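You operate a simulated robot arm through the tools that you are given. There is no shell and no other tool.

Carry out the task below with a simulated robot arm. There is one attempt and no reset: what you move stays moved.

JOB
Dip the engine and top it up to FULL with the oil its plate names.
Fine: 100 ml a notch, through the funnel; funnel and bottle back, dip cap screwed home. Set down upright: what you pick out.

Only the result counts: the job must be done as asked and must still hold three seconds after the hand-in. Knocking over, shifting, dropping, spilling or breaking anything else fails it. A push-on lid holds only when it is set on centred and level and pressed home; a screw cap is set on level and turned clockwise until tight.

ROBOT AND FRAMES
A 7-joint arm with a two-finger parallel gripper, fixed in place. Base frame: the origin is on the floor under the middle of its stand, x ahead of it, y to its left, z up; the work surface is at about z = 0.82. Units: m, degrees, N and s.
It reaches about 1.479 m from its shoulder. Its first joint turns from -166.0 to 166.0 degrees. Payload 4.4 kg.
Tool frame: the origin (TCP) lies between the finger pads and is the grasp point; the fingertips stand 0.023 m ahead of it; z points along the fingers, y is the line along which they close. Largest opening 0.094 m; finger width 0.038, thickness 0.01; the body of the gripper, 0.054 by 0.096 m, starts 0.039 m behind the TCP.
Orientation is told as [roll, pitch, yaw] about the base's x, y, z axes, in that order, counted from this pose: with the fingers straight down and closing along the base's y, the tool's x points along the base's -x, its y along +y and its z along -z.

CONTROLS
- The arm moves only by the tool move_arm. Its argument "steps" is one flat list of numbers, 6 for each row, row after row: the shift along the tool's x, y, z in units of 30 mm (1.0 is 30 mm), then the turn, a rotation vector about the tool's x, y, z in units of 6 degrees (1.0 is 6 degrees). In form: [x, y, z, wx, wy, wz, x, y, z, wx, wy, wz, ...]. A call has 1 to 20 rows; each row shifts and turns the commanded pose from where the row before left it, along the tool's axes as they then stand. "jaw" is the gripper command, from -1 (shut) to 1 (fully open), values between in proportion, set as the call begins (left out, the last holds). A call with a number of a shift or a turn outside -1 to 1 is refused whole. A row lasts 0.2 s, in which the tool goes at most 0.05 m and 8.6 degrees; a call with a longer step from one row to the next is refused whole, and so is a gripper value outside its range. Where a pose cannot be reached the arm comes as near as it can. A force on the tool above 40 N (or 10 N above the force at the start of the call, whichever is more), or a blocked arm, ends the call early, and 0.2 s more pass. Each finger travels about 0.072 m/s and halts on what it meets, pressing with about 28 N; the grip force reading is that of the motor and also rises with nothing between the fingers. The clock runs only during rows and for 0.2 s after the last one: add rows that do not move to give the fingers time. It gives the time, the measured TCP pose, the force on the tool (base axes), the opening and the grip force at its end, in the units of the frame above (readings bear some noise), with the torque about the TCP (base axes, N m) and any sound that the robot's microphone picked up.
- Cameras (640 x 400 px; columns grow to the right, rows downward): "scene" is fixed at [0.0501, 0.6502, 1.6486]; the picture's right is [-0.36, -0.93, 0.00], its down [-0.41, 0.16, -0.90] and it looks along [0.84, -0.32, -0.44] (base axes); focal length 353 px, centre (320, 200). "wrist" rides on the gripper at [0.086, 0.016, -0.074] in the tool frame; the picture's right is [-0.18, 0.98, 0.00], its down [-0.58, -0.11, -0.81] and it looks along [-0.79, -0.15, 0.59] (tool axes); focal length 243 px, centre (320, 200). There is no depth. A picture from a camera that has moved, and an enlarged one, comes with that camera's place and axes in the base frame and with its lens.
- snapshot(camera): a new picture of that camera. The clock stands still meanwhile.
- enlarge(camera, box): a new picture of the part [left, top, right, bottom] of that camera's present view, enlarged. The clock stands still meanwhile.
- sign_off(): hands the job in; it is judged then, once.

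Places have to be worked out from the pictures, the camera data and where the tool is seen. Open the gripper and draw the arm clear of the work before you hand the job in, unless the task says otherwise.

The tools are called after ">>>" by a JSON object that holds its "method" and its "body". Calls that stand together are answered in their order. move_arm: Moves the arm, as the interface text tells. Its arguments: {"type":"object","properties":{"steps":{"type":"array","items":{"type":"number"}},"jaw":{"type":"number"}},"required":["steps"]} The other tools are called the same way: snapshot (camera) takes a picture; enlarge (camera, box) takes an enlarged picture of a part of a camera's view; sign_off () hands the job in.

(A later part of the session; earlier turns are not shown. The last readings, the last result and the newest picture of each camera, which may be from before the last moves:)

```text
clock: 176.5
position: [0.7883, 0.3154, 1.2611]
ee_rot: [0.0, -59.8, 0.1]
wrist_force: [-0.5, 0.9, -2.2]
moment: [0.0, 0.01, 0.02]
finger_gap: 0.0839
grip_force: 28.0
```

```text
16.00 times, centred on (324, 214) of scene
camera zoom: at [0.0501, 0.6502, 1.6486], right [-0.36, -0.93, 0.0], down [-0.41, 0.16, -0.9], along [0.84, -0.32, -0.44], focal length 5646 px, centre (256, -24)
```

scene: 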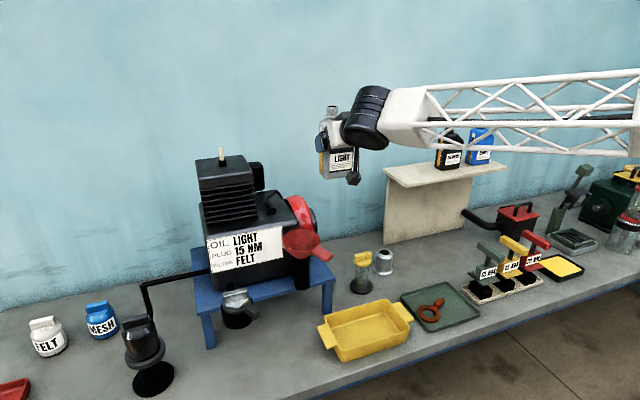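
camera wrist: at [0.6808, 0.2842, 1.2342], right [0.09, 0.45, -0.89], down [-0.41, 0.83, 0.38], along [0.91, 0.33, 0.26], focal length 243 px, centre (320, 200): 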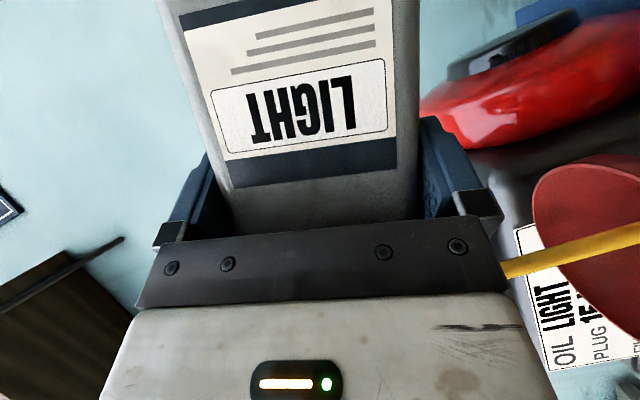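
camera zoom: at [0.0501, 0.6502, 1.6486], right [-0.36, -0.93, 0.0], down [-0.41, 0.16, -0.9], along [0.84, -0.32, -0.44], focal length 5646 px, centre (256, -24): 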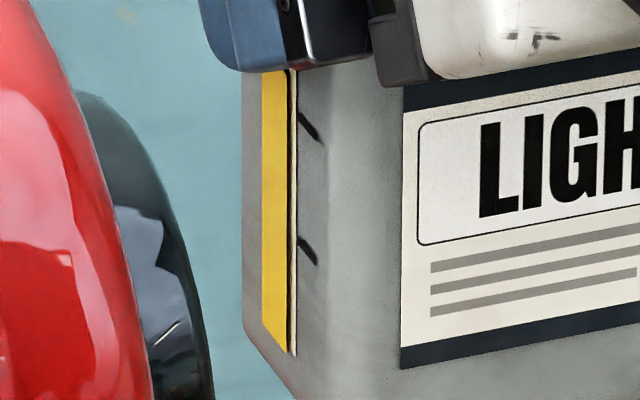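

The gauge top is now right at the finger's edge, about 2.24, i.e. about 208 ml poured, matching the weight. I go to 84 degrees with a 1 s hold and read again.

>>> {"method": "move_arm", "body": {"steps": [0, 0, 0, 0.5, 0, -0.866, 0, 0, 0, 0.5, 0, -0.866, 0, 0, 0, 0.5, 0, -0.866, 0, 0, 0, 0.5, 0, -0.866, 0, 0, 0, 0.5, 0, -0.866, 0, 0, 0, 0.5, 0, -0.866, 0, 0, 0, 0.5, 0, -0.866, 0, 0, 0, 0.5, 0, -0.866, 0, 0, 0, 0.5, 0, -0.866, 0, 0, 0, 0.5, 0, -0.866, 0, 0, 0, 0.5, 0, -0.866, 0, 0, 0, 0.5, 0, -0.866, 0, 0, 0, 0.5, 0, -0.866, 0, 0, 0, 0.5, 0, -0.866, 0, 0, 0, 0, 0, 0, 0, 0, 0, 0, 0, 0, 0, 0, 0, 0, 0, 0, 0, 0, 0, 0, 0, 0, 0, 0, 0, 0, 0, 0]}}

>>> {"method": "enlarge", "body": {"camera": "scene", "box": [270, 170, 350, 260]}}

>>> {"method": "move_arm", "body": {"steps": [0, 0, 0, -0.5, 0, 0.866, 0, 0, 0, -0.5, 0, 0.866, 0, 0, 0, -0.5, 0, 0.866, 0, 0, 0, -0.5, 0, 0.866, 0, 0, 0, -0.5, 0, 0.866, 0, 0, 0, -0.5, 0, 0.866, 0, 0, 0, -0.5, 0, 0.866, 0, 0, 0, -0.5, 0, 0.866, 0, 0, 0, -0.5, 0, 0.866, 0, 0, 0, -0.5, 0, 0.866, 0, 0, 0, -0.5, 0, 0.866, 0, 0, 0, -0.5, 0, 0.866, 0, 0, 0, -0.5, 0, 0.866, 0, 0, 0, -0.5, 0, 0.866]}}

>>> {"method": "enlarge", "body": {"camera": "scene", "box": [314, 202, 334, 226]}}

```text
clock: 180.5
position: [0.7881, 0.3169, 1.2608]
ee_rot: [-86.8, -4.9, 59.8]
wrist_force: [-0.6, 0.4, -2.9]
moment: [0.06, 0.03, -0.02]
finger_gap: 0.0837
grip_force: 28.2
```

```text
4.44 times, centred on (310, 215) of scene
camera zoom: at [0.0501, 0.6502, 1.6486], right [-0.36, -0.93, 0.0], down [-0.41, 0.16, -0.9], along [0.84, -0.32, -0.44], focal length 1568 px, centre (364, 133)
```

zoom: 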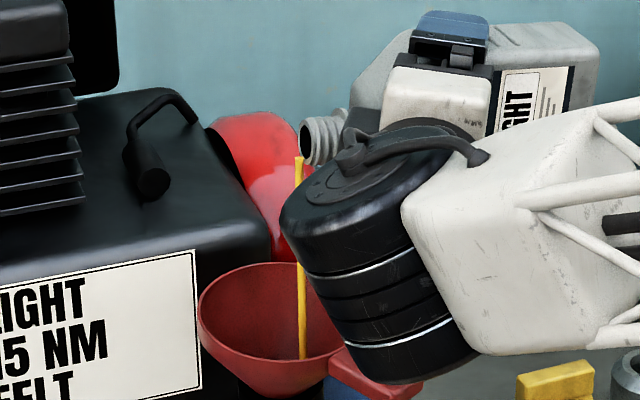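

```text
clock: 183.5
position: [0.7892, 0.3138, 1.2614]
ee_rot: [0.0, -59.8, 0.0]
wrist_force: [-0.1, -0.2, -2.8]
moment: [-0.03, 0.0, 0.04]
finger_gap: 0.0839
grip_force: 27.9
```

```text
16.00 times, centred on (324, 214) of scene
camera zoom: at [0.0501, 0.6502, 1.6486], right [-0.36, -0.93, 0.0], down [-0.41, 0.16, -0.9], along [0.84, -0.32, -0.44], focal length 5646 px, centre (256, -24)
```

zoom: 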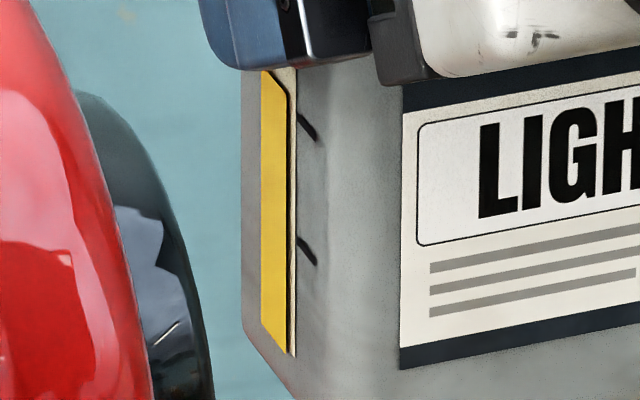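

Now the gauge is readable: 2.02, so 2.30 units poured and 0.70 still to go (target 1.32). Next pulse: 87 degrees, 0.8 s hold.

>>> {"method": "move_arm", "body": {"steps": [0, 0, 0, 0.5, 0, -0.866, 0, 0, 0, 0.5, 0, -0.866, 0, 0, 0, 0.5, 0, -0.866, 0, 0, 0, 0.5, 0, -0.866, 0, 0, 0, 0.5, 0, -0.866, 0, 0, 0, 0.5, 0, -0.866, 0, 0, 0, 0.5, 0, -0.866, 0, 0, 0, 0.5, 0, -0.866, 0, 0, 0, 0.5, 0, -0.866, 0, 0, 0, 0.5, 0, -0.866, 0, 0, 0, 0.5, 0, -0.866, 0, 0, 0, 0.5, 0, -0.866, 0, 0, 0, 0.5, 0, -0.866, 0, 0, 0, 0.5, 0, -0.866, 0, 0, 0, 0.25, 0, -0.433, 0, 0, 0, 0, 0, 0, 0, 0, 0, 0, 0, 0, 0, 0, 0, 0, 0, 0, 0, 0, 0, 0, 0, 0]}}

>>> {"method": "enlarge", "body": {"camera": "scene", "box": [270, 170, 350, 260]}}

>>> {"method": "move_arm", "body": {"steps": [0, 0, 0, -0.25, 0, 0.433, 0, 0, 0, -0.5, 0, 0.866, 0, 0, 0, -0.5, 0, 0.866, 0, 0, 0, -0.5, 0, 0.866, 0, 0, 0, -0.5, 0, 0.866, 0, 0, 0, -0.5, 0, 0.866, 0, 0, 0, -0.5, 0, 0.866, 0, 0, 0, -0.5, 0, 0.866, 0, 0, 0, -0.5, 0, 0.866, 0, 0, 0, -0.5, 0, 0.866, 0, 0, 0, -0.5, 0, 0.866, 0, 0, 0, -0.5, 0, 0.866, 0, 0, 0, -0.5, 0, 0.866, 0, 0, 0, -0.5, 0, 0.866, 0, 0, 0, -0.5, 0, 0.866]}}

>>> {"method": "enlarge", "body": {"camera": "scene", "box": [314, 202, 334, 226]}}

```text
clock: 187.5
position: [0.7875, 0.315, 1.261]
ee_rot: [-88.3, -2.3, 59.9]
wrist_force: [-0.2, -0.9, -2.2]
moment: [0.08, 0.0, 0.0]
finger_gap: 0.0838
grip_force: 27.6
```

```text
4.44 times, centred on (310, 215) of scene
camera zoom: at [0.0501, 0.6502, 1.6486], right [-0.36, -0.93, 0.0], down [-0.41, 0.16, -0.9], along [0.84, -0.32, -0.44], focal length 1568 px, centre (364, 133)
```

zoom: 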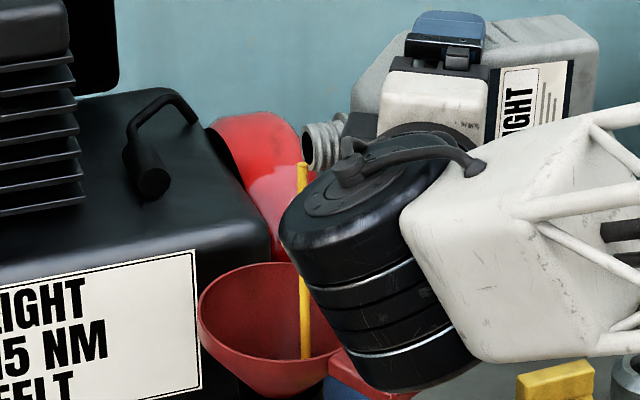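

```text
clock: 190.7
position: [0.7881, 0.315, 1.2601]
ee_rot: [0.1, -59.8, 0.0]
wrist_force: [0.5, 1.1, -3.6]
moment: [-0.01, 0.03, 0.0]
finger_gap: 0.0837
grip_force: 27.6
```

```text
16.00 times, centred on (324, 214) of scene
camera zoom: at [0.0501, 0.6502, 1.6486], right [-0.36, -0.93, 0.0], down [-0.41, 0.16, -0.9], along [0.84, -0.32, -0.44], focal length 5646 px, centre (256, -24)
```

zoom: 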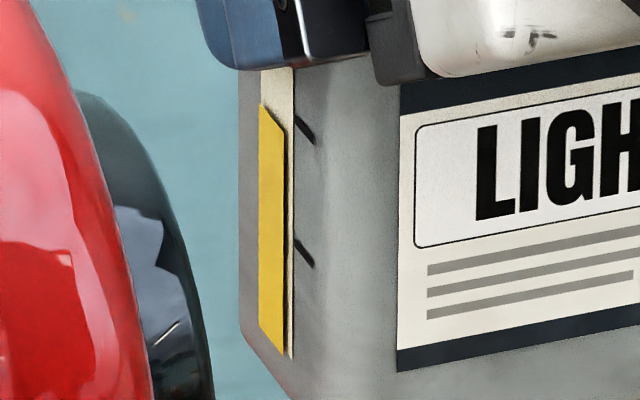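

Gauge now 1.77; 0.45 to go. Next pulse: 90 degrees with 0.8 s hold.

>>> {"method": "move_arm", "body": {"steps": [0, 0, 0, 0.5, 0, -0.866, 0, 0, 0, 0.5, 0, -0.866, 0, 0, 0, 0.5, 0, -0.866, 0, 0, 0, 0.5, 0, -0.866, 0, 0, 0, 0.5, 0, -0.866, 0, 0, 0, 0.5, 0, -0.866, 0, 0, 0, 0.5, 0, -0.866, 0, 0, 0, 0.5, 0, -0.866, 0, 0, 0, 0.5, 0, -0.866, 0, 0, 0, 0.5, 0, -0.866, 0, 0, 0, 0.5, 0, -0.866, 0, 0, 0, 0.5, 0, -0.866, 0, 0, 0, 0.5, 0, -0.866, 0, 0, 0, 0.5, 0, -0.866, 0, 0, 0, 0.5, 0, -0.866, 0, 0, 0, 0, 0, 0, 0, 0, 0, 0, 0, 0, 0, 0, 0, 0, 0, 0]}}

>>> {"method": "enlarge", "body": {"camera": "scene", "box": [270, 170, 350, 260]}}

>>> {"method": "move_arm", "body": {"steps": [0, 0, 0, -0.5, 0, 0.866, 0, 0, 0, -0.5, 0, 0.866, 0, 0, 0, -0.5, 0, 0.866, 0, 0, 0, -0.5, 0, 0.866, 0, 0, 0, -0.5, 0, 0.866, 0, 0, 0, -0.5, 0, 0.866, 0, 0, 0, -0.5, 0, 0.866, 0, 0, 0, -0.5, 0, 0.866, 0, 0, 0, -0.5, 0, 0.866, 0, 0, 0, -0.5, 0, 0.866, 0, 0, 0, -0.5, 0, 0.866, 0, 0, 0, -0.5, 0, 0.866, 0, 0, 0, -0.5, 0, 0.866, 0, 0, 0, -0.5, 0, 0.866, 0, 0, 0, -0.5, 0, 0.866]}}

>>> {"method": "enlarge", "body": {"camera": "scene", "box": [314, 202, 334, 226]}}

```text
clock: 194.5
position: [0.788, 0.3149, 1.2611]
ee_rot: [-89.9, 0.2, 60.0]
wrist_force: [0.2, -0.6, -2.7]
moment: [0.03, 0.02, 0.02]
finger_gap: 0.0838
grip_force: 28.6
```

```text
4.44 times, centred on (310, 215) of scene
camera zoom: at [0.0501, 0.6502, 1.6486], right [-0.36, -0.93, 0.0], down [-0.41, 0.16, -0.9], along [0.84, -0.32, -0.44], focal length 1568 px, centre (364, 133)
```

zoom: 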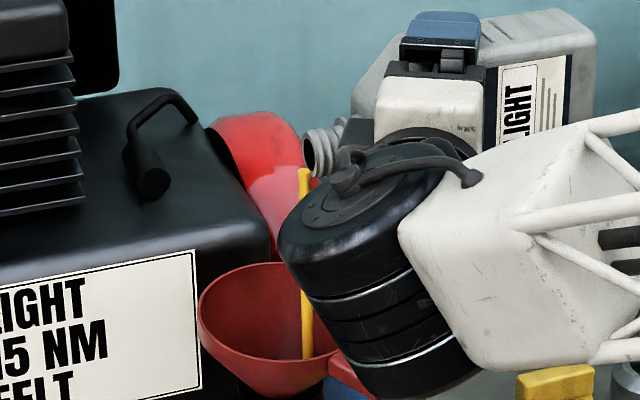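

```text
clock: 197.7
position: [0.7888, 0.3139, 1.2618]
ee_rot: [-0.1, -59.8, 0.0]
wrist_force: [0.4, -0.9, -2.2]
moment: [0.02, 0.04, -0.02]
finger_gap: 0.0838
grip_force: 28.3
```

```text
16.00 times, centred on (324, 214) of scene
camera zoom: at [0.0501, 0.6502, 1.6486], right [-0.36, -0.93, 0.0], down [-0.41, 0.16, -0.9], along [0.84, -0.32, -0.44], focal length 5646 px, centre (256, -24)
```

zoom: 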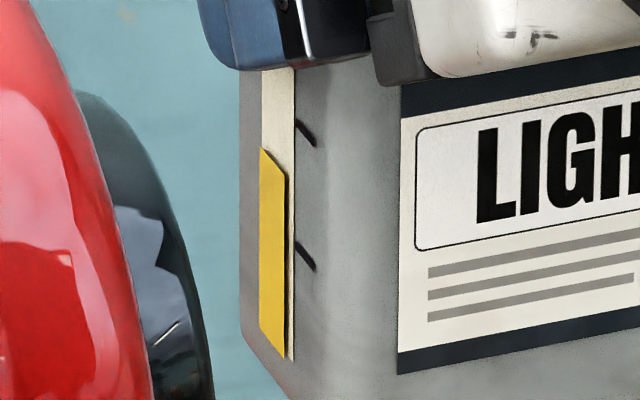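

Gauge reads 1.44: 2.88 units poured, about 0.1 left. I do a very short pulse: up to 90 degrees, 0.2 s, and straight back.

>>> {"method": "move_arm", "body": {"steps": [0, 0, 0, 0.5, 0, -0.866, 0, 0, 0, 0.5, 0, -0.866, 0, 0, 0, 0.5, 0, -0.866, 0, 0, 0, 0.5, 0, -0.866, 0, 0, 0, 0.5, 0, -0.866, 0, 0, 0, 0.5, 0, -0.866, 0, 0, 0, 0.5, 0, -0.866, 0, 0, 0, 0.5, 0, -0.866, 0, 0, 0, 0.5, 0, -0.866]}}

>>> {"method": "move_arm", "body": {"steps": [0, 0, 0, 0.5, 0, -0.866, 0, 0, 0, 0.5, 0, -0.866, 0, 0, 0, 0.5, 0, -0.866, 0, 0, 0, 0.5, 0, -0.866, 0, 0, 0, 0.5, 0, -0.866, 0, 0, 0, 0.5, 0, -0.866, 0, 0, 0, 0, 0, 0, 0, 0, 0, -0.5, 0, 0.866, 0, 0, 0, -0.5, 0, 0.866, 0, 0, 0, -0.5, 0, 0.866, 0, 0, 0, -0.5, 0, 0.866, 0, 0, 0, -0.5, 0, 0.866, 0, 0, 0, -0.5, 0, 0.866, 0, 0, 0, -0.5, 0, 0.866, 0, 0, 0, -0.5, 0, 0.866]}}

>>> {"method": "move_arm", "body": {"steps": [0, 0, 0, -0.5, 0, 0.866, 0, 0, 0, -0.5, 0, 0.866, 0, 0, 0, -0.5, 0, 0.866, 0, 0, 0, -0.5, 0, 0.866, 0, 0, 0, -0.5, 0, 0.866, 0, 0, 0, -0.5, 0, 0.866, 0, 0, 0, -0.5, 0, 0.866]}}

>>> {"method": "enlarge", "body": {"camera": "scene", "box": [314, 202, 334, 226]}}

```text
clock: 199.7
position: [0.7886, 0.3155, 1.2619]
ee_rot: [-70.0, -30.2, 54.5]
wrist_force: [-0.5, -0.9, -1.8]
moment: [0.02, 0.04, 0.0]
finger_gap: 0.0838
grip_force: 28.3
```

```text
clock: 202.9
position: [0.789, 0.3155, 1.2609]
ee_rot: [-60.8, -39.9, 49.1]
wrist_force: [-0.3, -0.2, -1.8]
moment: [0.04, 0.0, -0.01]
finger_gap: 0.0839
grip_force: 28.1
```

```text
clock: 204.5
position: [0.7886, 0.3151, 1.2612]
ee_rot: [0.0, -59.8, 0.0]
wrist_force: [-1.1, 0.6, -2.0]
moment: [0.02, 0.01, 0.02]
finger_gap: 0.0839
grip_force: 27.9
```

```text
16.00 times, centred on (324, 214) of scene
camera zoom: at [0.0501, 0.6502, 1.6486], right [-0.36, -0.93, 0.0], down [-0.41, 0.16, -0.9], along [0.84, -0.32, -0.44], focal length 5646 px, centre (256, -24)
```

zoom: 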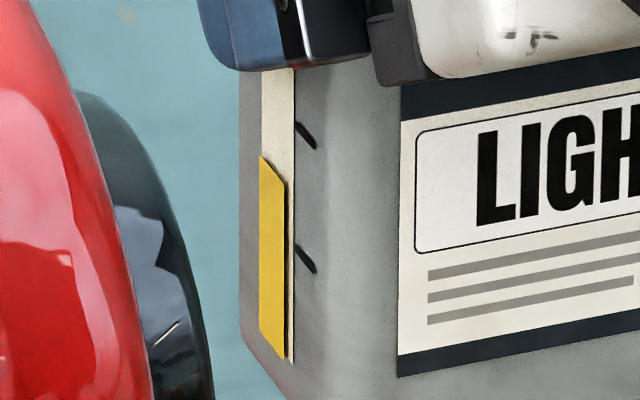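

Gauge now about 1.40, so roughly 2.93 units are in. One more tiny pulse (peak 90 degrees, no hold) brings it to about 3.0.

>>> {"method": "move_arm", "body": {"steps": [0, 0, 0, 0.5, 0, -0.866, 0, 0, 0, 0.5, 0, -0.866, 0, 0, 0, 0.5, 0, -0.866, 0, 0, 0, 0.5, 0, -0.866, 0, 0, 0, 0.5, 0, -0.866, 0, 0, 0, 0.5, 0, -0.866, 0, 0, 0, 0.5, 0, -0.866, 0, 0, 0, 0.5, 0, -0.866, 0, 0, 0, 0.5, 0, -0.866]}}

>>> {"method": "move_arm", "body": {"steps": [0, 0, 0, 0.5, 0, -0.866, 0, 0, 0, 0.5, 0, -0.866, 0, 0, 0, 0.5, 0, -0.866, 0, 0, 0, 0.5, 0, -0.866, 0, 0, 0, 0.5, 0, -0.866, 0, 0, 0, 0.5, 0, -0.866, 0, 0, 0, 0, 0, 0, 0, 0, 0, -0.5, 0, 0.866, 0, 0, 0, -0.5, 0, 0.866, 0, 0, 0, -0.5, 0, 0.866, 0, 0, 0, -0.5, 0, 0.866, 0, 0, 0, -0.5, 0, 0.866, 0, 0, 0, -0.5, 0, 0.866, 0, 0, 0, -0.5, 0, 0.866, 0, 0, 0, -0.5, 0, 0.866]}}

>>> {"method": "move_arm", "body": {"steps": [0, 0, 0, -0.5, 0, 0.866, 0, 0, 0, -0.5, 0, 0.866, 0, 0, 0, -0.5, 0, 0.866, 0, 0, 0, -0.5, 0, 0.866, 0, 0, 0, -0.5, 0, 0.866, 0, 0, 0, -0.5, 0, 0.866, 0, 0, 0, -0.5, 0, 0.866]}}

>>> {"method": "enlarge", "body": {"camera": "scene", "box": [314, 202, 334, 226]}}

>>> {"method": "enlarge", "body": {"camera": "scene", "box": [250, 150, 390, 300]}}

```text
clock: 206.5
position: [0.7883, 0.3151, 1.2597]
ee_rot: [-70.0, -30.4, 54.6]
wrist_force: [0.4, 0.2, -2.1]
moment: [0.03, 0.02, -0.02]
finger_gap: 0.0838
grip_force: 28.1
```

```text
clock: 209.7
position: [0.7875, 0.3153, 1.2624]
ee_rot: [-60.7, -39.8, 49.0]
wrist_force: [-0.2, -0.3, -2.5]
moment: [0.06, 0.04, -0.01]
finger_gap: 0.0838
grip_force: 28.0
```

```text
clock: 211.3
position: [0.7877, 0.3146, 1.261]
ee_rot: [-0.1, -59.8, 0.0]
wrist_force: [-0.5, 0.3, -1.8]
moment: [-0.03, 0.01, 0.0]
finger_gap: 0.0837
grip_force: 28.5
```

```text
16.00 times, centred on (324, 214) of scene
camera zoom: at [0.0501, 0.6502, 1.6486], right [-0.36, -0.93, 0.0], down [-0.41, 0.16, -0.9], along [0.84, -0.32, -0.44], focal length 5646 px, centre (256, -24)
```

zoom: 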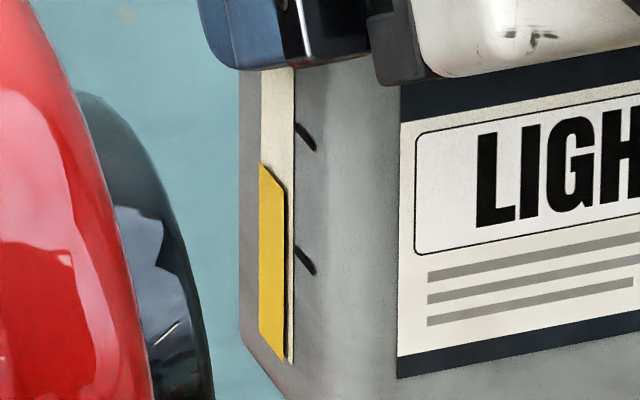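

```text
2.67 times, centred on (320, 225) of scene
camera zoom: at [0.0501, 0.6502, 1.6486], right [-0.36, -0.93, 0.0], down [-0.41, 0.16, -0.9], along [0.84, -0.32, -0.44], focal length 941 px, centre (320, 133)
```

zoom: 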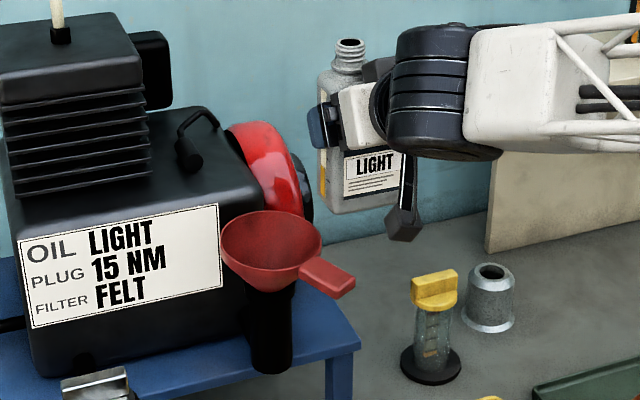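

Gauge about 1.36, i.e. close to 300 ml poured, nothing spilled in view. I return the bottle: up, back along -y, then toward the shelf.

>>> {"method": "move_arm", "body": {"steps": [-0.866, 0, -0.5, 0, 0, 0, -0.866, 0, -0.5, 0, 0, 0, -0.866, 0, -0.5, 0, 0, 0, -0.866, 0, -0.5, 0, 0, 0, 0, -0.9433, 0, 0, 0, 0, 0, -0.9433, 0, 0, 0, 0, 0, -0.9433, 0, 0, 0, 0, 0, -0.9433, 0, 0, 0, 0, 0, -0.9433, 0, 0, 0, 0, 0, -0.9433, 0, 0, 0, 0, 0, -0.9433, 0, 0, 0, 0, 0, -0.9433, 0, 0, 0, 0, 0, -0.9433, 0, 0, 0, 0, 0, -0.9433, 0, 0, 0, 0, 0, -0.9433, 0, 0, 0, 0, 0, -0.9433, 0, 0, 0, 0, 0, -0.9433, 0, 0, 0, 0, 0, -0.9433, 0, 0, 0, 0, 0, -0.9433, 0, 0, 0, 0]}}

>>> {"method": "snapshot", "body": {"camera": "scene"}}

>>> {"method": "snapshot", "body": {"camera": "wrist"}}

```text
clock: 215.3
position: [0.7887, -0.1093, 1.3826]
ee_rot: [-0.2, -59.8, 0.1]
wrist_force: [0.0, 0.6, -2.0]
moment: [0.01, 0.02, -0.01]
finger_gap: 0.0839
grip_force: 28.0
```

```text
taken
```

scene: 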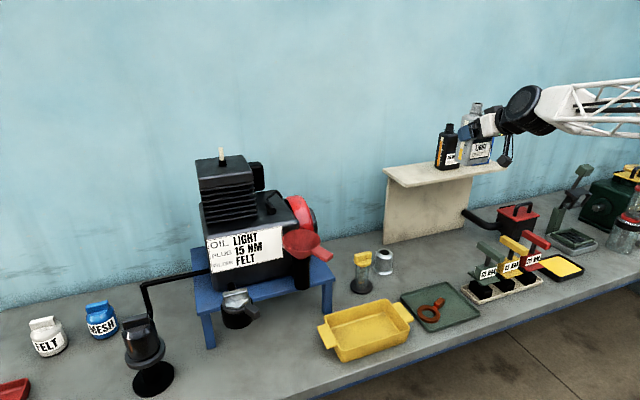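

```text
taken
camera wrist: at [0.6812, -0.0933, 1.3442], right [0.09, 0.98, 0.16], down [-0.4, -0.11, 0.91], along [0.91, -0.15, 0.39], focal length 243 px, centre (320, 200)
```

wrist: 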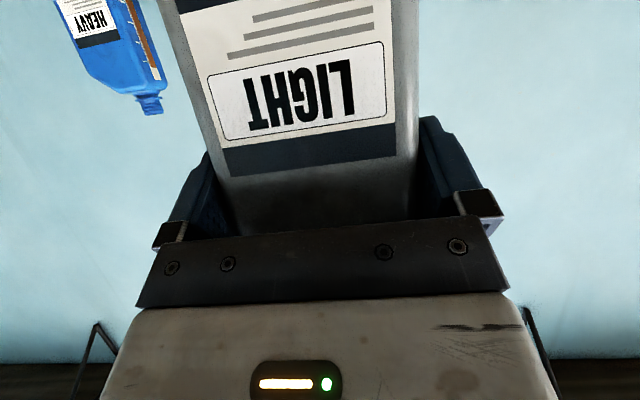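

The label sits slightly differently in the wrist view, so the bottle may have crept a few mm in the grip. I enlarge both views to check its tilt before setting it down.

>>> {"method": "enlarge", "body": {"camera": "scene", "box": [430, 80, 530, 190]}}

>>> {"method": "enlarge", "body": {"camera": "wrist", "box": [150, 0, 450, 230]}}

```text
3.64 times, centred on (480, 135) of scene
camera zoom: at [0.0501, 0.6502, 1.6486], right [-0.36, -0.93, 0.0], down [-0.41, 0.16, -0.9], along [0.84, -0.32, -0.44], focal length 1283 px, centre (-262, 436)
```

zoom: 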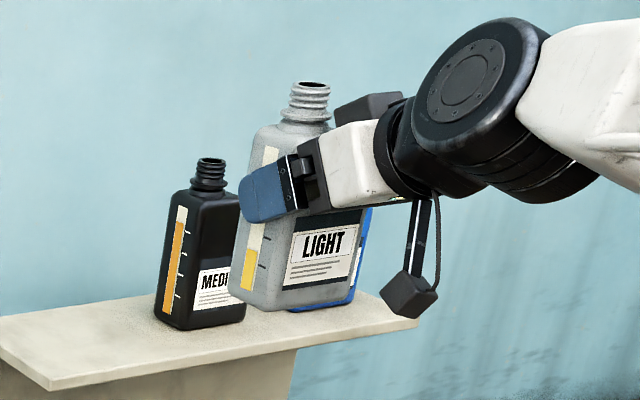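

```text
1.74 times, centred on (300, 115) of wrist
camera zoom: at [0.6812, -0.0933, 1.3442], right [0.09, 0.98, 0.16], down [-0.4, -0.11, 0.91], along [0.91, -0.15, 0.39], focal length 422 px, centre (355, 348)
```

zoom: 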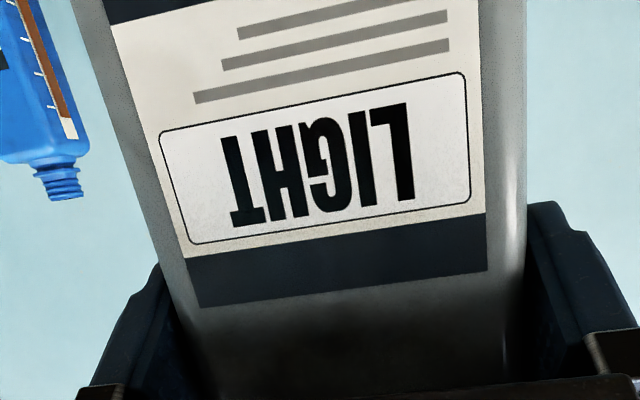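

The bottle hangs vertical, perhaps 5 mm lower in the grip. I bring it over its place on the shelf.

>>> {"method": "move_arm", "body": {"steps": [-0.476, 0, 0.8243, 0, 0, 0, -0.476, 0, 0.8243, 0, 0, 0, -0.476, 0, 0.8243, 0, 0, 0, -0.476, 0, 0.8243, 0, 0, 0, -0.476, 0, 0.8243, 0, 0, 0, -0.476, 0, 0.8243, 0, 0, 0, -0.476, 0, 0.8243, 0, 0, 0, -0.476, 0, 0.8243, 0, 0, 0, -0.476, 0, 0.8243, 0, 0, 0, 0, 0, 0, 0, 0, 0]}}

>>> {"method": "enlarge", "body": {"camera": "scene", "box": [380, 80, 500, 200]}}

```text
clock: 217.5
position: [1.0463, -0.1088, 1.3805]
ee_rot: [-0.3, -59.8, 0.2]
wrist_force: [0.9, 0.3, -1.3]
moment: [0.03, -0.01, -0.01]
finger_gap: 0.0839
grip_force: 27.8
```

```text
3.33 times, centred on (440, 140) of scene
camera zoom: at [0.0501, 0.6502, 1.6486], right [-0.36, -0.93, 0.0], down [-0.41, 0.16, -0.9], along [0.84, -0.32, -0.44], focal length 1176 px, centre (-80, 400)
```

zoom: 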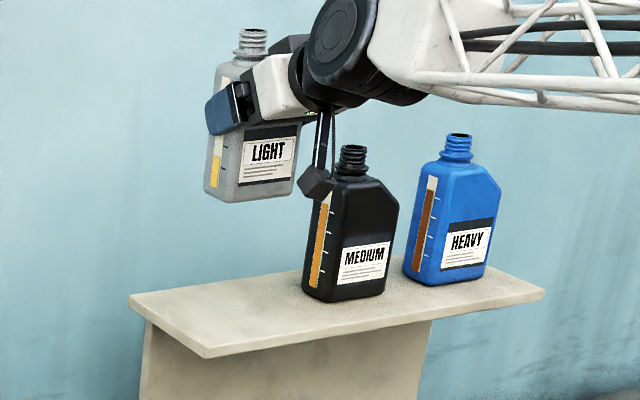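

The bottle hangs plumb over its spot. I lower 12 cm, then creep down to contact.

>>> {"method": "move_arm", "body": {"steps": [0.693, 0, 0.4, 0, 0, 0, 0.693, 0, 0.4, 0, 0, 0, 0.693, 0, 0.4, 0, 0, 0, 0.693, 0, 0.4, 0, 0, 0, 0.693, 0, 0.4, 0, 0, 0, 0, 0, 0, 0, 0, 0]}}

>>> {"method": "enlarge", "body": {"camera": "scene", "box": [390, 110, 480, 200]}}

```text
clock: 218.9
position: [1.0452, -0.1101, 1.2601]
ee_rot: [-0.3, -59.8, 0.1]
wrist_force: [0.1, 0.6, -2.6]
moment: [0.0, 0.0, 0.0]
finger_gap: 0.0838
grip_force: 28.4
```

```text
4.44 times, centred on (435, 155) of scene
camera zoom: at [0.0501, 0.6502, 1.6486], right [-0.36, -0.93, 0.0], down [-0.41, 0.16, -0.9], along [0.84, -0.32, -0.44], focal length 1568 px, centre (-191, 400)
```

zoom: 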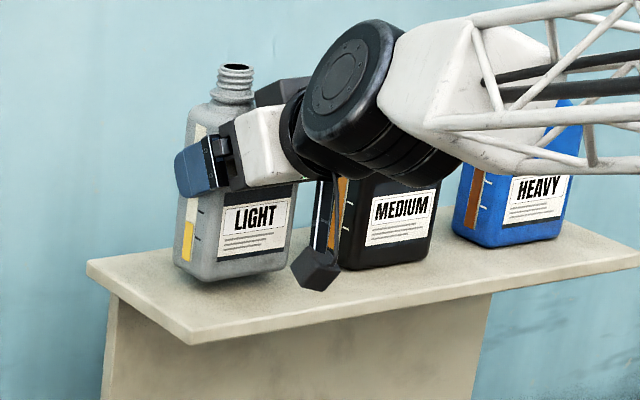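

About 1 cm above the shelf. I lower in 1.5 mm rows.

>>> {"method": "move_arm", "body": {"steps": [0.0433, 0, 0.025, 0, 0, 0, 0.0433, 0, 0.025, 0, 0, 0, 0.0433, 0, 0.025, 0, 0, 0, 0.0433, 0, 0.025, 0, 0, 0, 0, 0, 0, 0, 0, 0]}}

```text
clock: 220.1
position: [1.0451, -0.1097, 1.2563]
ee_rot: [-0.2, -59.9, 0.2]
wrist_force: [-0.6, 1.2, -2.0]
moment: [0.01, 0.02, 0.01]
finger_gap: 0.0837
grip_force: 28.5
```

>>> {"method": "move_arm", "body": {"steps": [0.0433, 0, 0.025, 0, 0, 0, 0.0433, 0, 0.025, 0, 0, 0, 0, 0, 0, 0, 0, 0]}}

```text
clock: 220.9
position: [1.0453, -0.1105, 1.2522]
ee_rot: [-0.3, -59.8, 0.2]
wrist_force: [-1.1, -1.1, -1.5]
moment: [0.0, 0.04, 0.02]
finger_gap: 0.084
grip_force: 27.7
```

No contact yet; continuing in 1 mm rows.

>>> {"method": "move_arm", "body": {"steps": [0.029, 0, 0.0167, 0, 0, 0, 0.029, 0, 0.0167, 0, 0, 0, 0, 0, 0, 0, 0, 0]}}

>>> {"method": "enlarge", "body": {"camera": "scene", "box": [395, 115, 455, 190]}}

```text
clock: 221.7
position: [1.0452, -0.1097, 1.2514]
ee_rot: [-0.2, -59.9, 0.2]
wrist_force: [2.2, 1.4, 5.4]
moment: [0.43, -0.07, -0.14]
finger_gap: 0.0838
grip_force: 28.3
```

```text
5.33 times, centred on (425, 152) of scene
camera zoom: at [0.0501, 0.6502, 1.6486], right [-0.36, -0.93, 0.0], down [-0.41, 0.16, -0.9], along [0.84, -0.32, -0.44], focal length 1882 px, centre (-240, 453)
```

zoom: 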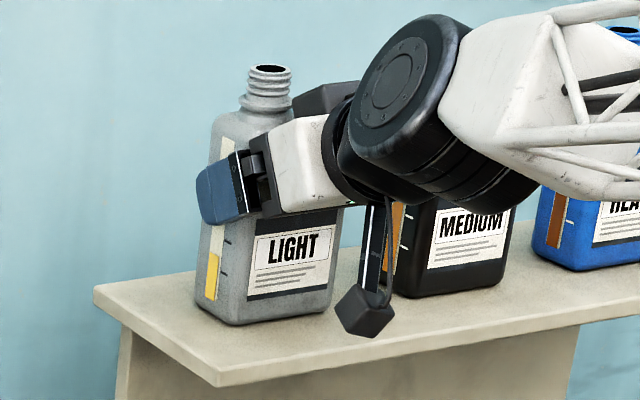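

Contact with the shelf (Fz now +5 N). I press down 0.7 mm more so the base sits flat, then release gently.

>>> {"method": "move_arm", "body": {"steps": [0.02, 0, 0.0117, 0, 0, 0, 0, 0, 0, 0, 0, 0]}}

>>> {"method": "move_arm", "body": {"steps": [0, 0, 0, 0, 0, 0, 0, 0, 0, 0, 0, 0, 0, 0, 0, 0, 0, 0], "jaw": 1}}

>>> {"method": "enlarge", "body": {"camera": "scene", "box": [395, 115, 455, 190]}}

>>> {"method": "snapshot", "body": {"camera": "wrist"}}

```text
clock: 222.3
position: [1.045, -0.1091, 1.2512]
ee_rot: [-0.3, -59.9, 0.3]
wrist_force: [-3.4, 0.9, 16.9]
moment: [0.56, 0.62, 0.02]
finger_gap: 0.0837
grip_force: 27.9
```

```text
clock: 223.1
position: [1.0453, -0.1096, 1.249]
ee_rot: [-0.1, -59.8, 0.2]
wrist_force: [-1.0, -0.8, 0.2]
moment: [0.0, 0.0, 0.01]
finger_gap: 0.0941
grip_force: 0.1
```

```text
5.33 times, centred on (425, 152) of scene
camera zoom: at [0.0501, 0.6502, 1.6486], right [-0.36, -0.93, 0.0], down [-0.41, 0.16, -0.9], along [0.84, -0.32, -0.44], focal length 1882 px, centre (-240, 453)
```

zoom: 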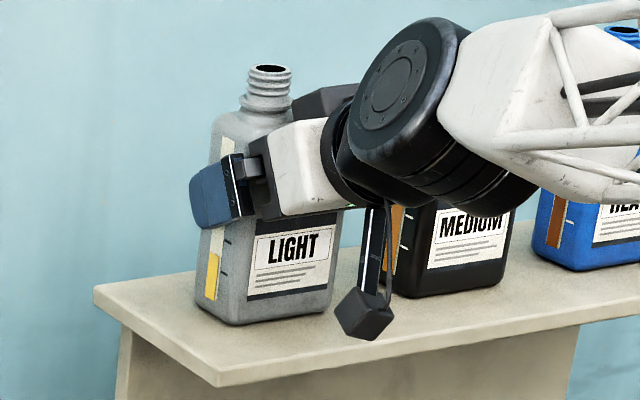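

```text
taken
camera wrist: at [0.9382, -0.0938, 1.2117], right [0.09, 0.98, 0.16], down [-0.4, -0.11, 0.91], along [0.91, -0.15, 0.39], focal length 243 px, centre (320, 200)
```

wrist: 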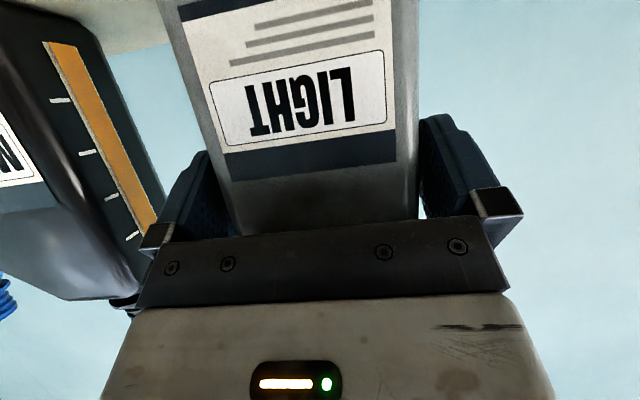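

Released, the bottle stands on the shelf. I back straight out along -x slowly, watching for any drag.

>>> {"method": "move_arm", "body": {"steps": [0.167, 0, -0.289, 0, 0, 0, 0.167, 0, -0.289, 0, 0, 0, 0.167, 0, -0.289, 0, 0, 0, 0.167, 0, -0.289, 0, 0, 0, 0.167, 0, -0.289, 0, 0, 0, 0.167, 0, -0.289, 0, 0, 0, 0.167, 0, -0.289, 0, 0, 0, 0.167, 0, -0.289, 0, 0, 0, 0.3, 0, -0.52, 0, 0, 0, 0.4, 0, -0.693, 0, 0, 0, 0.4, 0, -0.693, 0, 0, 0, 0.4, 0, -0.693, 0, 0, 0, 0.4, 0, -0.693, 0, 0, 0]}}

>>> {"method": "enlarge", "body": {"camera": "scene", "box": [380, 110, 500, 220]}}

>>> {"method": "snapshot", "body": {"camera": "wrist"}}

```text
clock: 225.9
position: [0.8506, -0.1077, 1.2483]
ee_rot: [-0.2, -59.6, 0.0]
wrist_force: [-1.0, 0.0, -0.1]
moment: [-0.03, -0.02, 0.0]
finger_gap: 0.0939
grip_force: 0.1
```

```text
3.64 times, centred on (440, 165) of scene
camera zoom: at [0.0501, 0.6502, 1.6486], right [-0.36, -0.93, 0.0], down [-0.41, 0.16, -0.9], along [0.84, -0.32, -0.44], focal length 1283 px, centre (-116, 327)
```

zoom: 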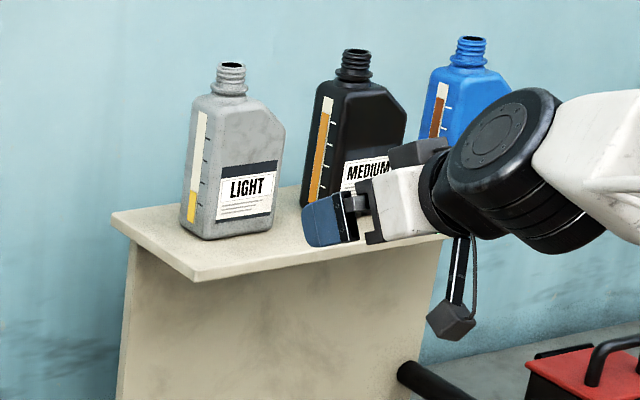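

```text
taken
camera wrist: at [0.7435, -0.093, 1.2113], right [0.09, 0.98, 0.16], down [-0.4, -0.11, 0.91], along [0.91, -0.15, 0.39], focal length 243 px, centre (320, 200)
```

wrist: 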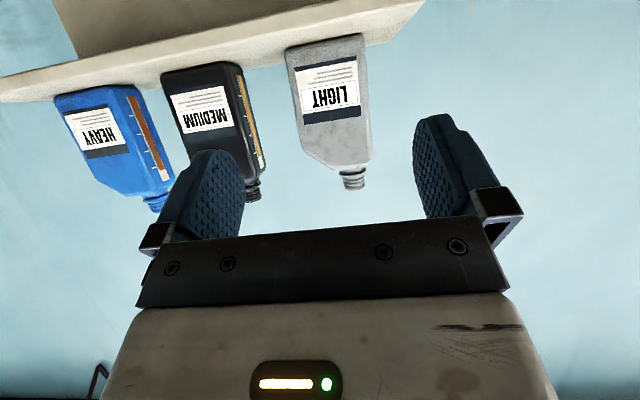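

The bottle stands upright in its old place. I read its gauge with the same zoom as at the start.

>>> {"method": "enlarge", "body": {"camera": "scene", "box": [400, 140, 420, 180]}}

>>> {"method": "enlarge", "body": {"camera": "scene", "box": [398, 120, 438, 180]}}

```text
10.00 times, centred on (410, 160) of scene
camera zoom: at [0.0501, 0.6502, 1.6486], right [-0.36, -0.93, 0.0], down [-0.41, 0.16, -0.9], along [0.84, -0.32, -0.44], focal length 3529 px, centre (-580, 600)
```

zoom: 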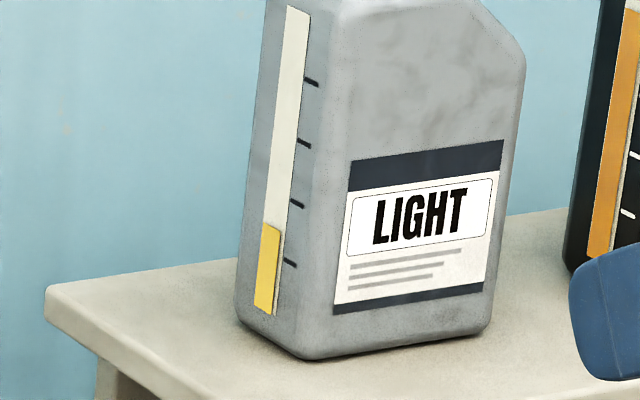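

```text
6.67 times, centred on (418, 150) of scene
camera zoom: at [0.0501, 0.6502, 1.6486], right [-0.36, -0.93, 0.0], down [-0.41, 0.16, -0.9], along [0.84, -0.32, -0.44], focal length 2352 px, centre (-333, 533)
```

zoom: 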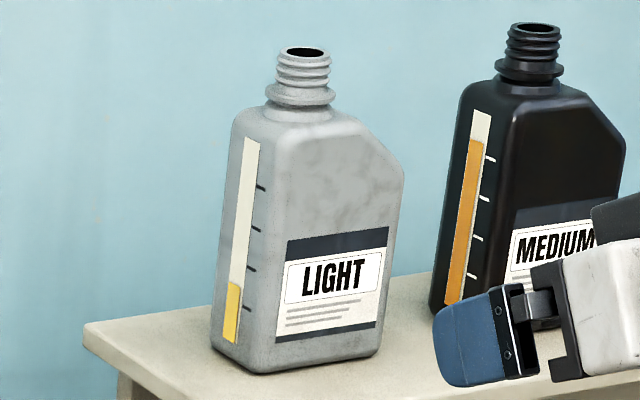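

>>> {"method": "enlarge", "body": {"camera": "scene", "box": [396, 148, 421, 178]}}

>>> {"method": "enlarge", "body": {"camera": "scene", "box": [396, 130, 421, 160]}}

```text
13.33 times, centred on (408, 163) of scene
camera zoom: at [0.0501, 0.6502, 1.6486], right [-0.36, -0.93, 0.0], down [-0.41, 0.16, -0.9], along [0.84, -0.32, -0.44], focal length 4705 px, centre (-860, 693)
```

zoom: 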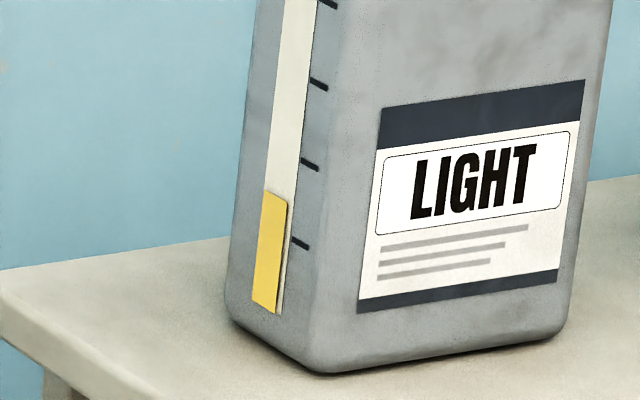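

```text
13.33 times, centred on (408, 145) of scene
camera zoom: at [0.0501, 0.6502, 1.6486], right [-0.36, -0.93, 0.0], down [-0.41, 0.16, -0.9], along [0.84, -0.32, -0.44], focal length 4705 px, centre (-860, 933)
```

zoom: 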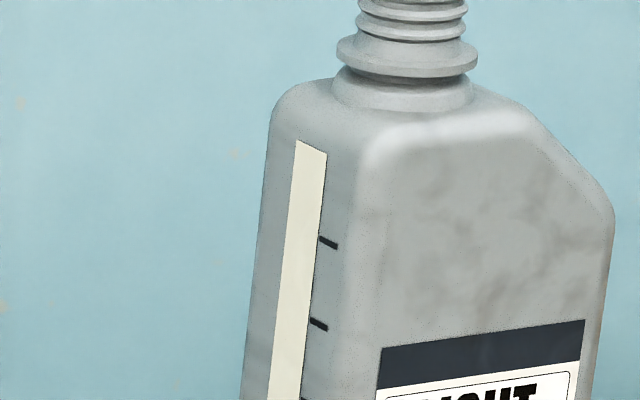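

The gauge in this view reads about 1.45 versus 4.34 before, so about 290-295 ml went in; I will verify with the dipstick. Now I draw back, return the tool to pointing down and turn to yaw 28 for fetching the funnel.

>>> {"method": "move_arm", "body": {"steps": [-0.444, 0, -0.898, 0, 0, 0, -0.444, 0, -0.898, 0, 0, 0, -0.444, 0, -0.898, 0, 0, 0, -0.444, 0, -0.898, 0, 0, 0, -0.444, 0, -0.898, 0, 0, 0, -0.444, 0, -0.898, 0, 0, 0, 0, 0, 0, 0, 1, 0, 0, 0, 0, 0, 1, 0, 0, 0, 0, 0, 1, 0, 0, 0, 0, 0, 1, 0, 0, 0, 0, 0, 1, 0, 0, 0, 0, 0, 1, 0, 0, 0, 0, 0, 1, 0, 0, 0, 0, 0, 1, 0, 0, 0, 0, 0, 1, 0, 0, 0, 0, 0, 1, 0, 0, 0, 0, 0, 0, 0], "jaw": 0.28}}

```text
clock: 229.5
position: [0.7513, -0.1086, 1.4009]
ee_rot: [-0.1, 0.3, 0.0]
wrist_force: [-0.3, 0.6, -0.5]
moment: [0.01, 0.02, -0.03]
finger_gap: 0.06
grip_force: 0.1
```

>>> {"method": "move_arm", "body": {"steps": [0.0708, 0.98, 0, 0, 0, 0, 0.0708, 0.98, 0, 0, 0, 0, 0.0708, 0.98, 0, 0, 0, 0, 0.0708, 0.98, 0, 0, 0, 0, 0.0708, 0.98, 0, 0, 0, 0, 0.0708, 0.98, 0, 0, 0, 0, 0.0708, 0.98, 0, 0, 0, 0, 0.0708, 0.98, 0, 0, 0, 0, 0.0708, 0.98, 0, 0, 0, 0, 0.0708, 0.98, 0, 0, 0, 0, 0.0708, 0.98, 0, 0, 0, 0, 0.0708, 0.98, 0, 0, 0, 0, 0.0708, 0.98, 0, 0, 0, 0, 0.0708, 0.98, 0, 0, 0, 0, 0.0708, 0.98, 0, 0, 0, 0, 0.0708, 0.98, 0, 0, 0, 0]}}

>>> {"method": "move_arm", "body": {"steps": [0, 0, 0, 0, 0, -1, 0, 0, 0, 0, 0, -1, 0, 0, 0, 0, 0, -1, 0, 0, 0, 0, 0, -1, 0, 0, 0, 0, 0, -0.65, 0, 0, 0.8, 0, 0, 0, 0, 0, 0.8, 0, 0, 0, 0, 0, 0.8, 0, 0, 0, 0, 0, 0.8, 0, 0, 0, 0, 0, 0, 0, 0, 0]}}

>>> {"method": "snapshot", "body": {"camera": "wrist"}}

>>> {"method": "enlarge", "body": {"camera": "scene", "box": [260, 180, 370, 290]}}

```text
clock: 232.9
position: [0.7178, 0.3606, 1.4001]
ee_rot: [-0.1, 0.3, 0.0]
wrist_force: [-0.4, -0.7, -0.5]
moment: [-0.02, -0.05, 0.0]
finger_gap: 0.0601
grip_force: 0.0
```

```text
clock: 235.1
position: [0.7187, 0.3608, 1.3029]
ee_rot: [0.1, 0.2, 27.9]
wrist_force: [0.3, -0.1, -0.2]
moment: [0.06, -0.03, 0.02]
finger_gap: 0.0604
grip_force: 0.1
```

```text
taken
camera wrist: at [0.6345, 0.3349, 1.3778], right [-0.3, 0.95, 0.0], down [0.57, 0.18, 0.8], along [0.77, 0.24, -0.59], focal length 243 px, centre (320, 200)
```

wrist: 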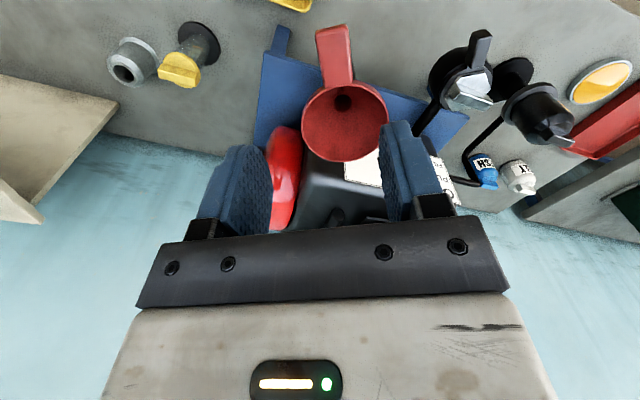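

```text
3.64 times, centred on (315, 235) of scene
camera zoom: at [0.0501, 0.6502, 1.6486], right [-0.36, -0.93, 0.0], down [-0.41, 0.16, -0.9], along [0.84, -0.32, -0.44], focal length 1283 px, centre (338, 73)
```

zoom: 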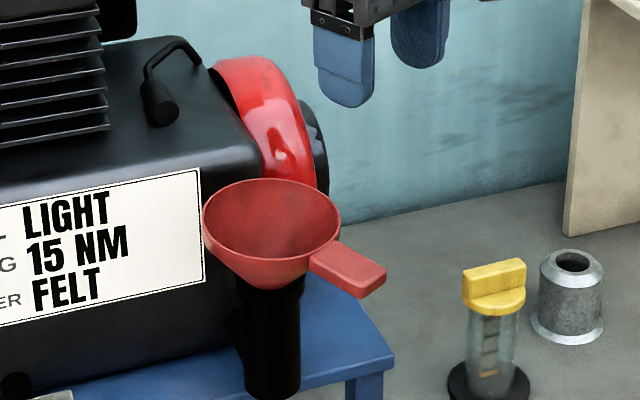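

The funnel is undisturbed. I shift 12 mm in +y onto the handle and lower toward it.

>>> {"method": "move_arm", "body": {"steps": [-0.16, 0.376, 0, 0, 0, 0, 0, 0, 0.8, 0, 0, 0, 0, 0, 0.8, 0, 0, 0, 0, 0, 0.8, 0, 0, 0, 0, 0, 0.8, 0, 0, 0, 0, 0, 0.6, 0, 0, 0, 0, 0, 0, 0, 0, 0]}}

>>> {"method": "snapshot", "body": {"camera": "wrist"}}

>>> {"method": "enlarge", "body": {"camera": "scene", "box": [270, 200, 340, 270]}}

```text
clock: 236.7
position: [0.7154, 0.3736, 1.1894]
ee_rot: [0.0, 0.3, 28.0]
wrist_force: [-0.9, 0.3, -1.0]
moment: [-0.01, 0.01, 0.01]
finger_gap: 0.06
grip_force: 0.0
```

```text
taken
camera wrist: at [0.6326, 0.3472, 1.2641], right [-0.3, 0.95, 0.0], down [0.57, 0.18, 0.8], along [0.77, 0.24, -0.59], focal length 243 px, centre (320, 200)
```

wrist: 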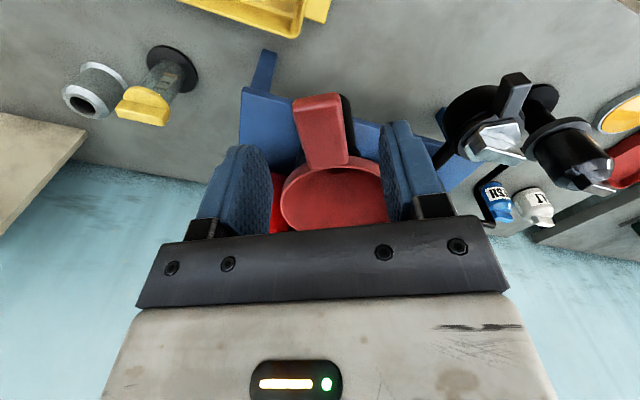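

```text
5.71 times, centred on (305, 235) of scene
camera zoom: at [0.0501, 0.6502, 1.6486], right [-0.36, -0.93, 0.0], down [-0.41, 0.16, -0.9], along [0.84, -0.32, -0.44], focal length 2016 px, centre (406, 0)
```

zoom: 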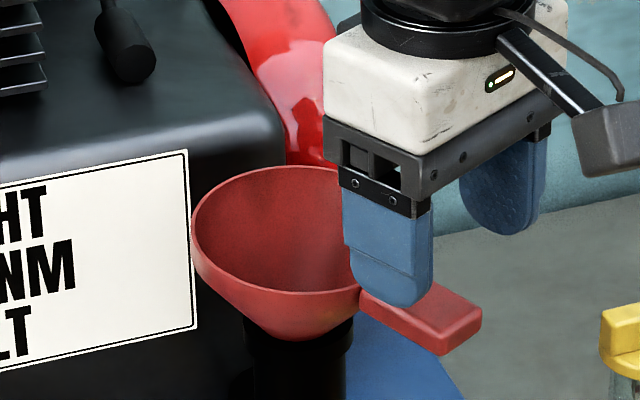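

The handle is centred between the fingers. I lower 32 mm and close.

>>> {"method": "move_arm", "body": {"steps": [0, 0, 0.35, 0, 0, 0, 0, 0, 0.35, 0, 0, 0, 0, 0, 0.35, 0, 0, 0, 0, 0, 0, 0, 0, 0]}}

>>> {"method": "move_arm", "body": {"steps": [0, 0, 0, 0, 0, 0, 0, 0, 0, 0, 0, 0, 0, 0, 0, 0, 0, 0, 0, 0, 0, 0, 0, 0], "jaw": -1}}

>>> {"method": "snapshot", "body": {"camera": "wrist"}}

>>> {"method": "enlarge", "body": {"camera": "scene", "box": [270, 200, 340, 270]}}

```text
clock: 237.7
position: [0.7157, 0.3732, 1.1582]
ee_rot: [0.0, 0.3, 28.0]
wrist_force: [0.4, -0.5, -0.5]
moment: [0.01, 0.0, -0.02]
finger_gap: 0.0602
grip_force: 0.1
```

```text
clock: 238.7
position: [0.7158, 0.373, 1.1571]
ee_rot: [0.1, 0.3, 27.9]
wrist_force: [0.6, -1.4, 1.1]
moment: [-0.02, -0.04, -0.1]
finger_gap: 0.029
grip_force: 28.0
```

```text
taken
camera wrist: at [0.6327, 0.3472, 1.2326], right [-0.3, 0.95, 0.0], down [0.57, 0.18, 0.8], along [0.77, 0.24, -0.59], focal length 243 px, centre (320, 200)
```

wrist: 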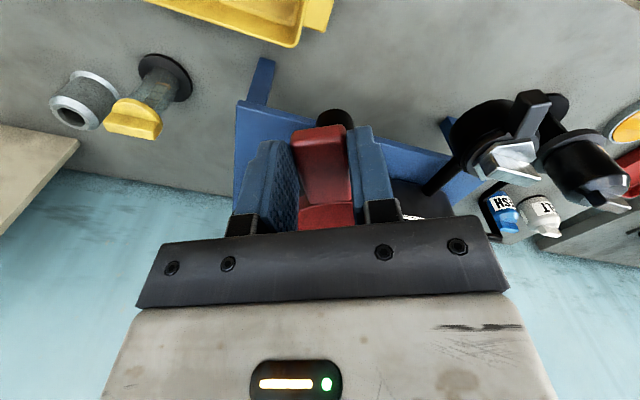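

```text
5.71 times, centred on (305, 235) of scene
camera zoom: at [0.0501, 0.6502, 1.6486], right [-0.36, -0.93, 0.0], down [-0.41, 0.16, -0.9], along [0.84, -0.32, -0.44], focal length 2016 px, centre (406, 0)
```

zoom: 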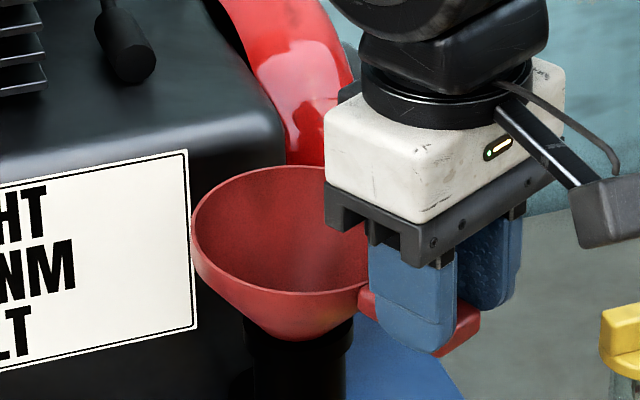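

Gripped cleanly at 29 mm. I lift the funnel straight up out of the tube.

>>> {"method": "move_arm", "body": {"steps": [0, 0, -0.2, 0, 0, 0, 0, 0, -0.2, 0, 0, 0, 0, 0, -0.4, 0, 0, 0, 0, 0, -0.4, 0, 0, 0, 0, 0, -0.5, 0, 0, 0, 0, 0, -0.5, 0, 0, 0, 0, 0, -0.8, 0, 0, 0, 0, 0, -0.8, 0, 0, 0, 0, 0, 0, 0, 0, 0]}}

>>> {"method": "enlarge", "body": {"camera": "scene", "box": [260, 160, 360, 270]}}

```text
clock: 240.7
position: [0.7169, 0.3727, 1.2735]
ee_rot: [0.0, 0.1, 27.9]
wrist_force: [-0.1, 0.2, -1.1]
moment: [0.02, 0.01, -0.02]
finger_gap: 0.0293
grip_force: 27.7
```

```text
3.64 times, centred on (310, 215) of scene
camera zoom: at [0.0501, 0.6502, 1.6486], right [-0.36, -0.93, 0.0], down [-0.41, 0.16, -0.9], along [0.84, -0.32, -0.44], focal length 1283 px, centre (356, 146)
```

zoom: 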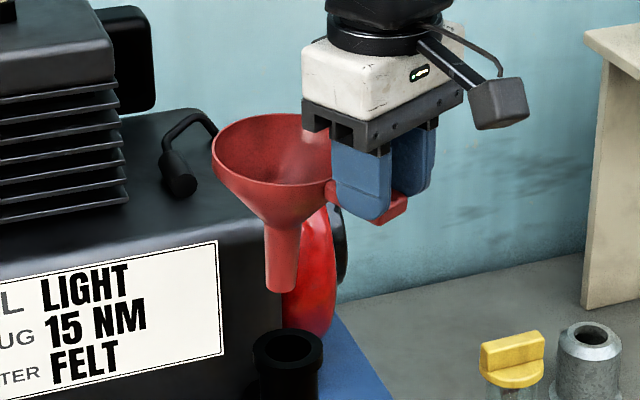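

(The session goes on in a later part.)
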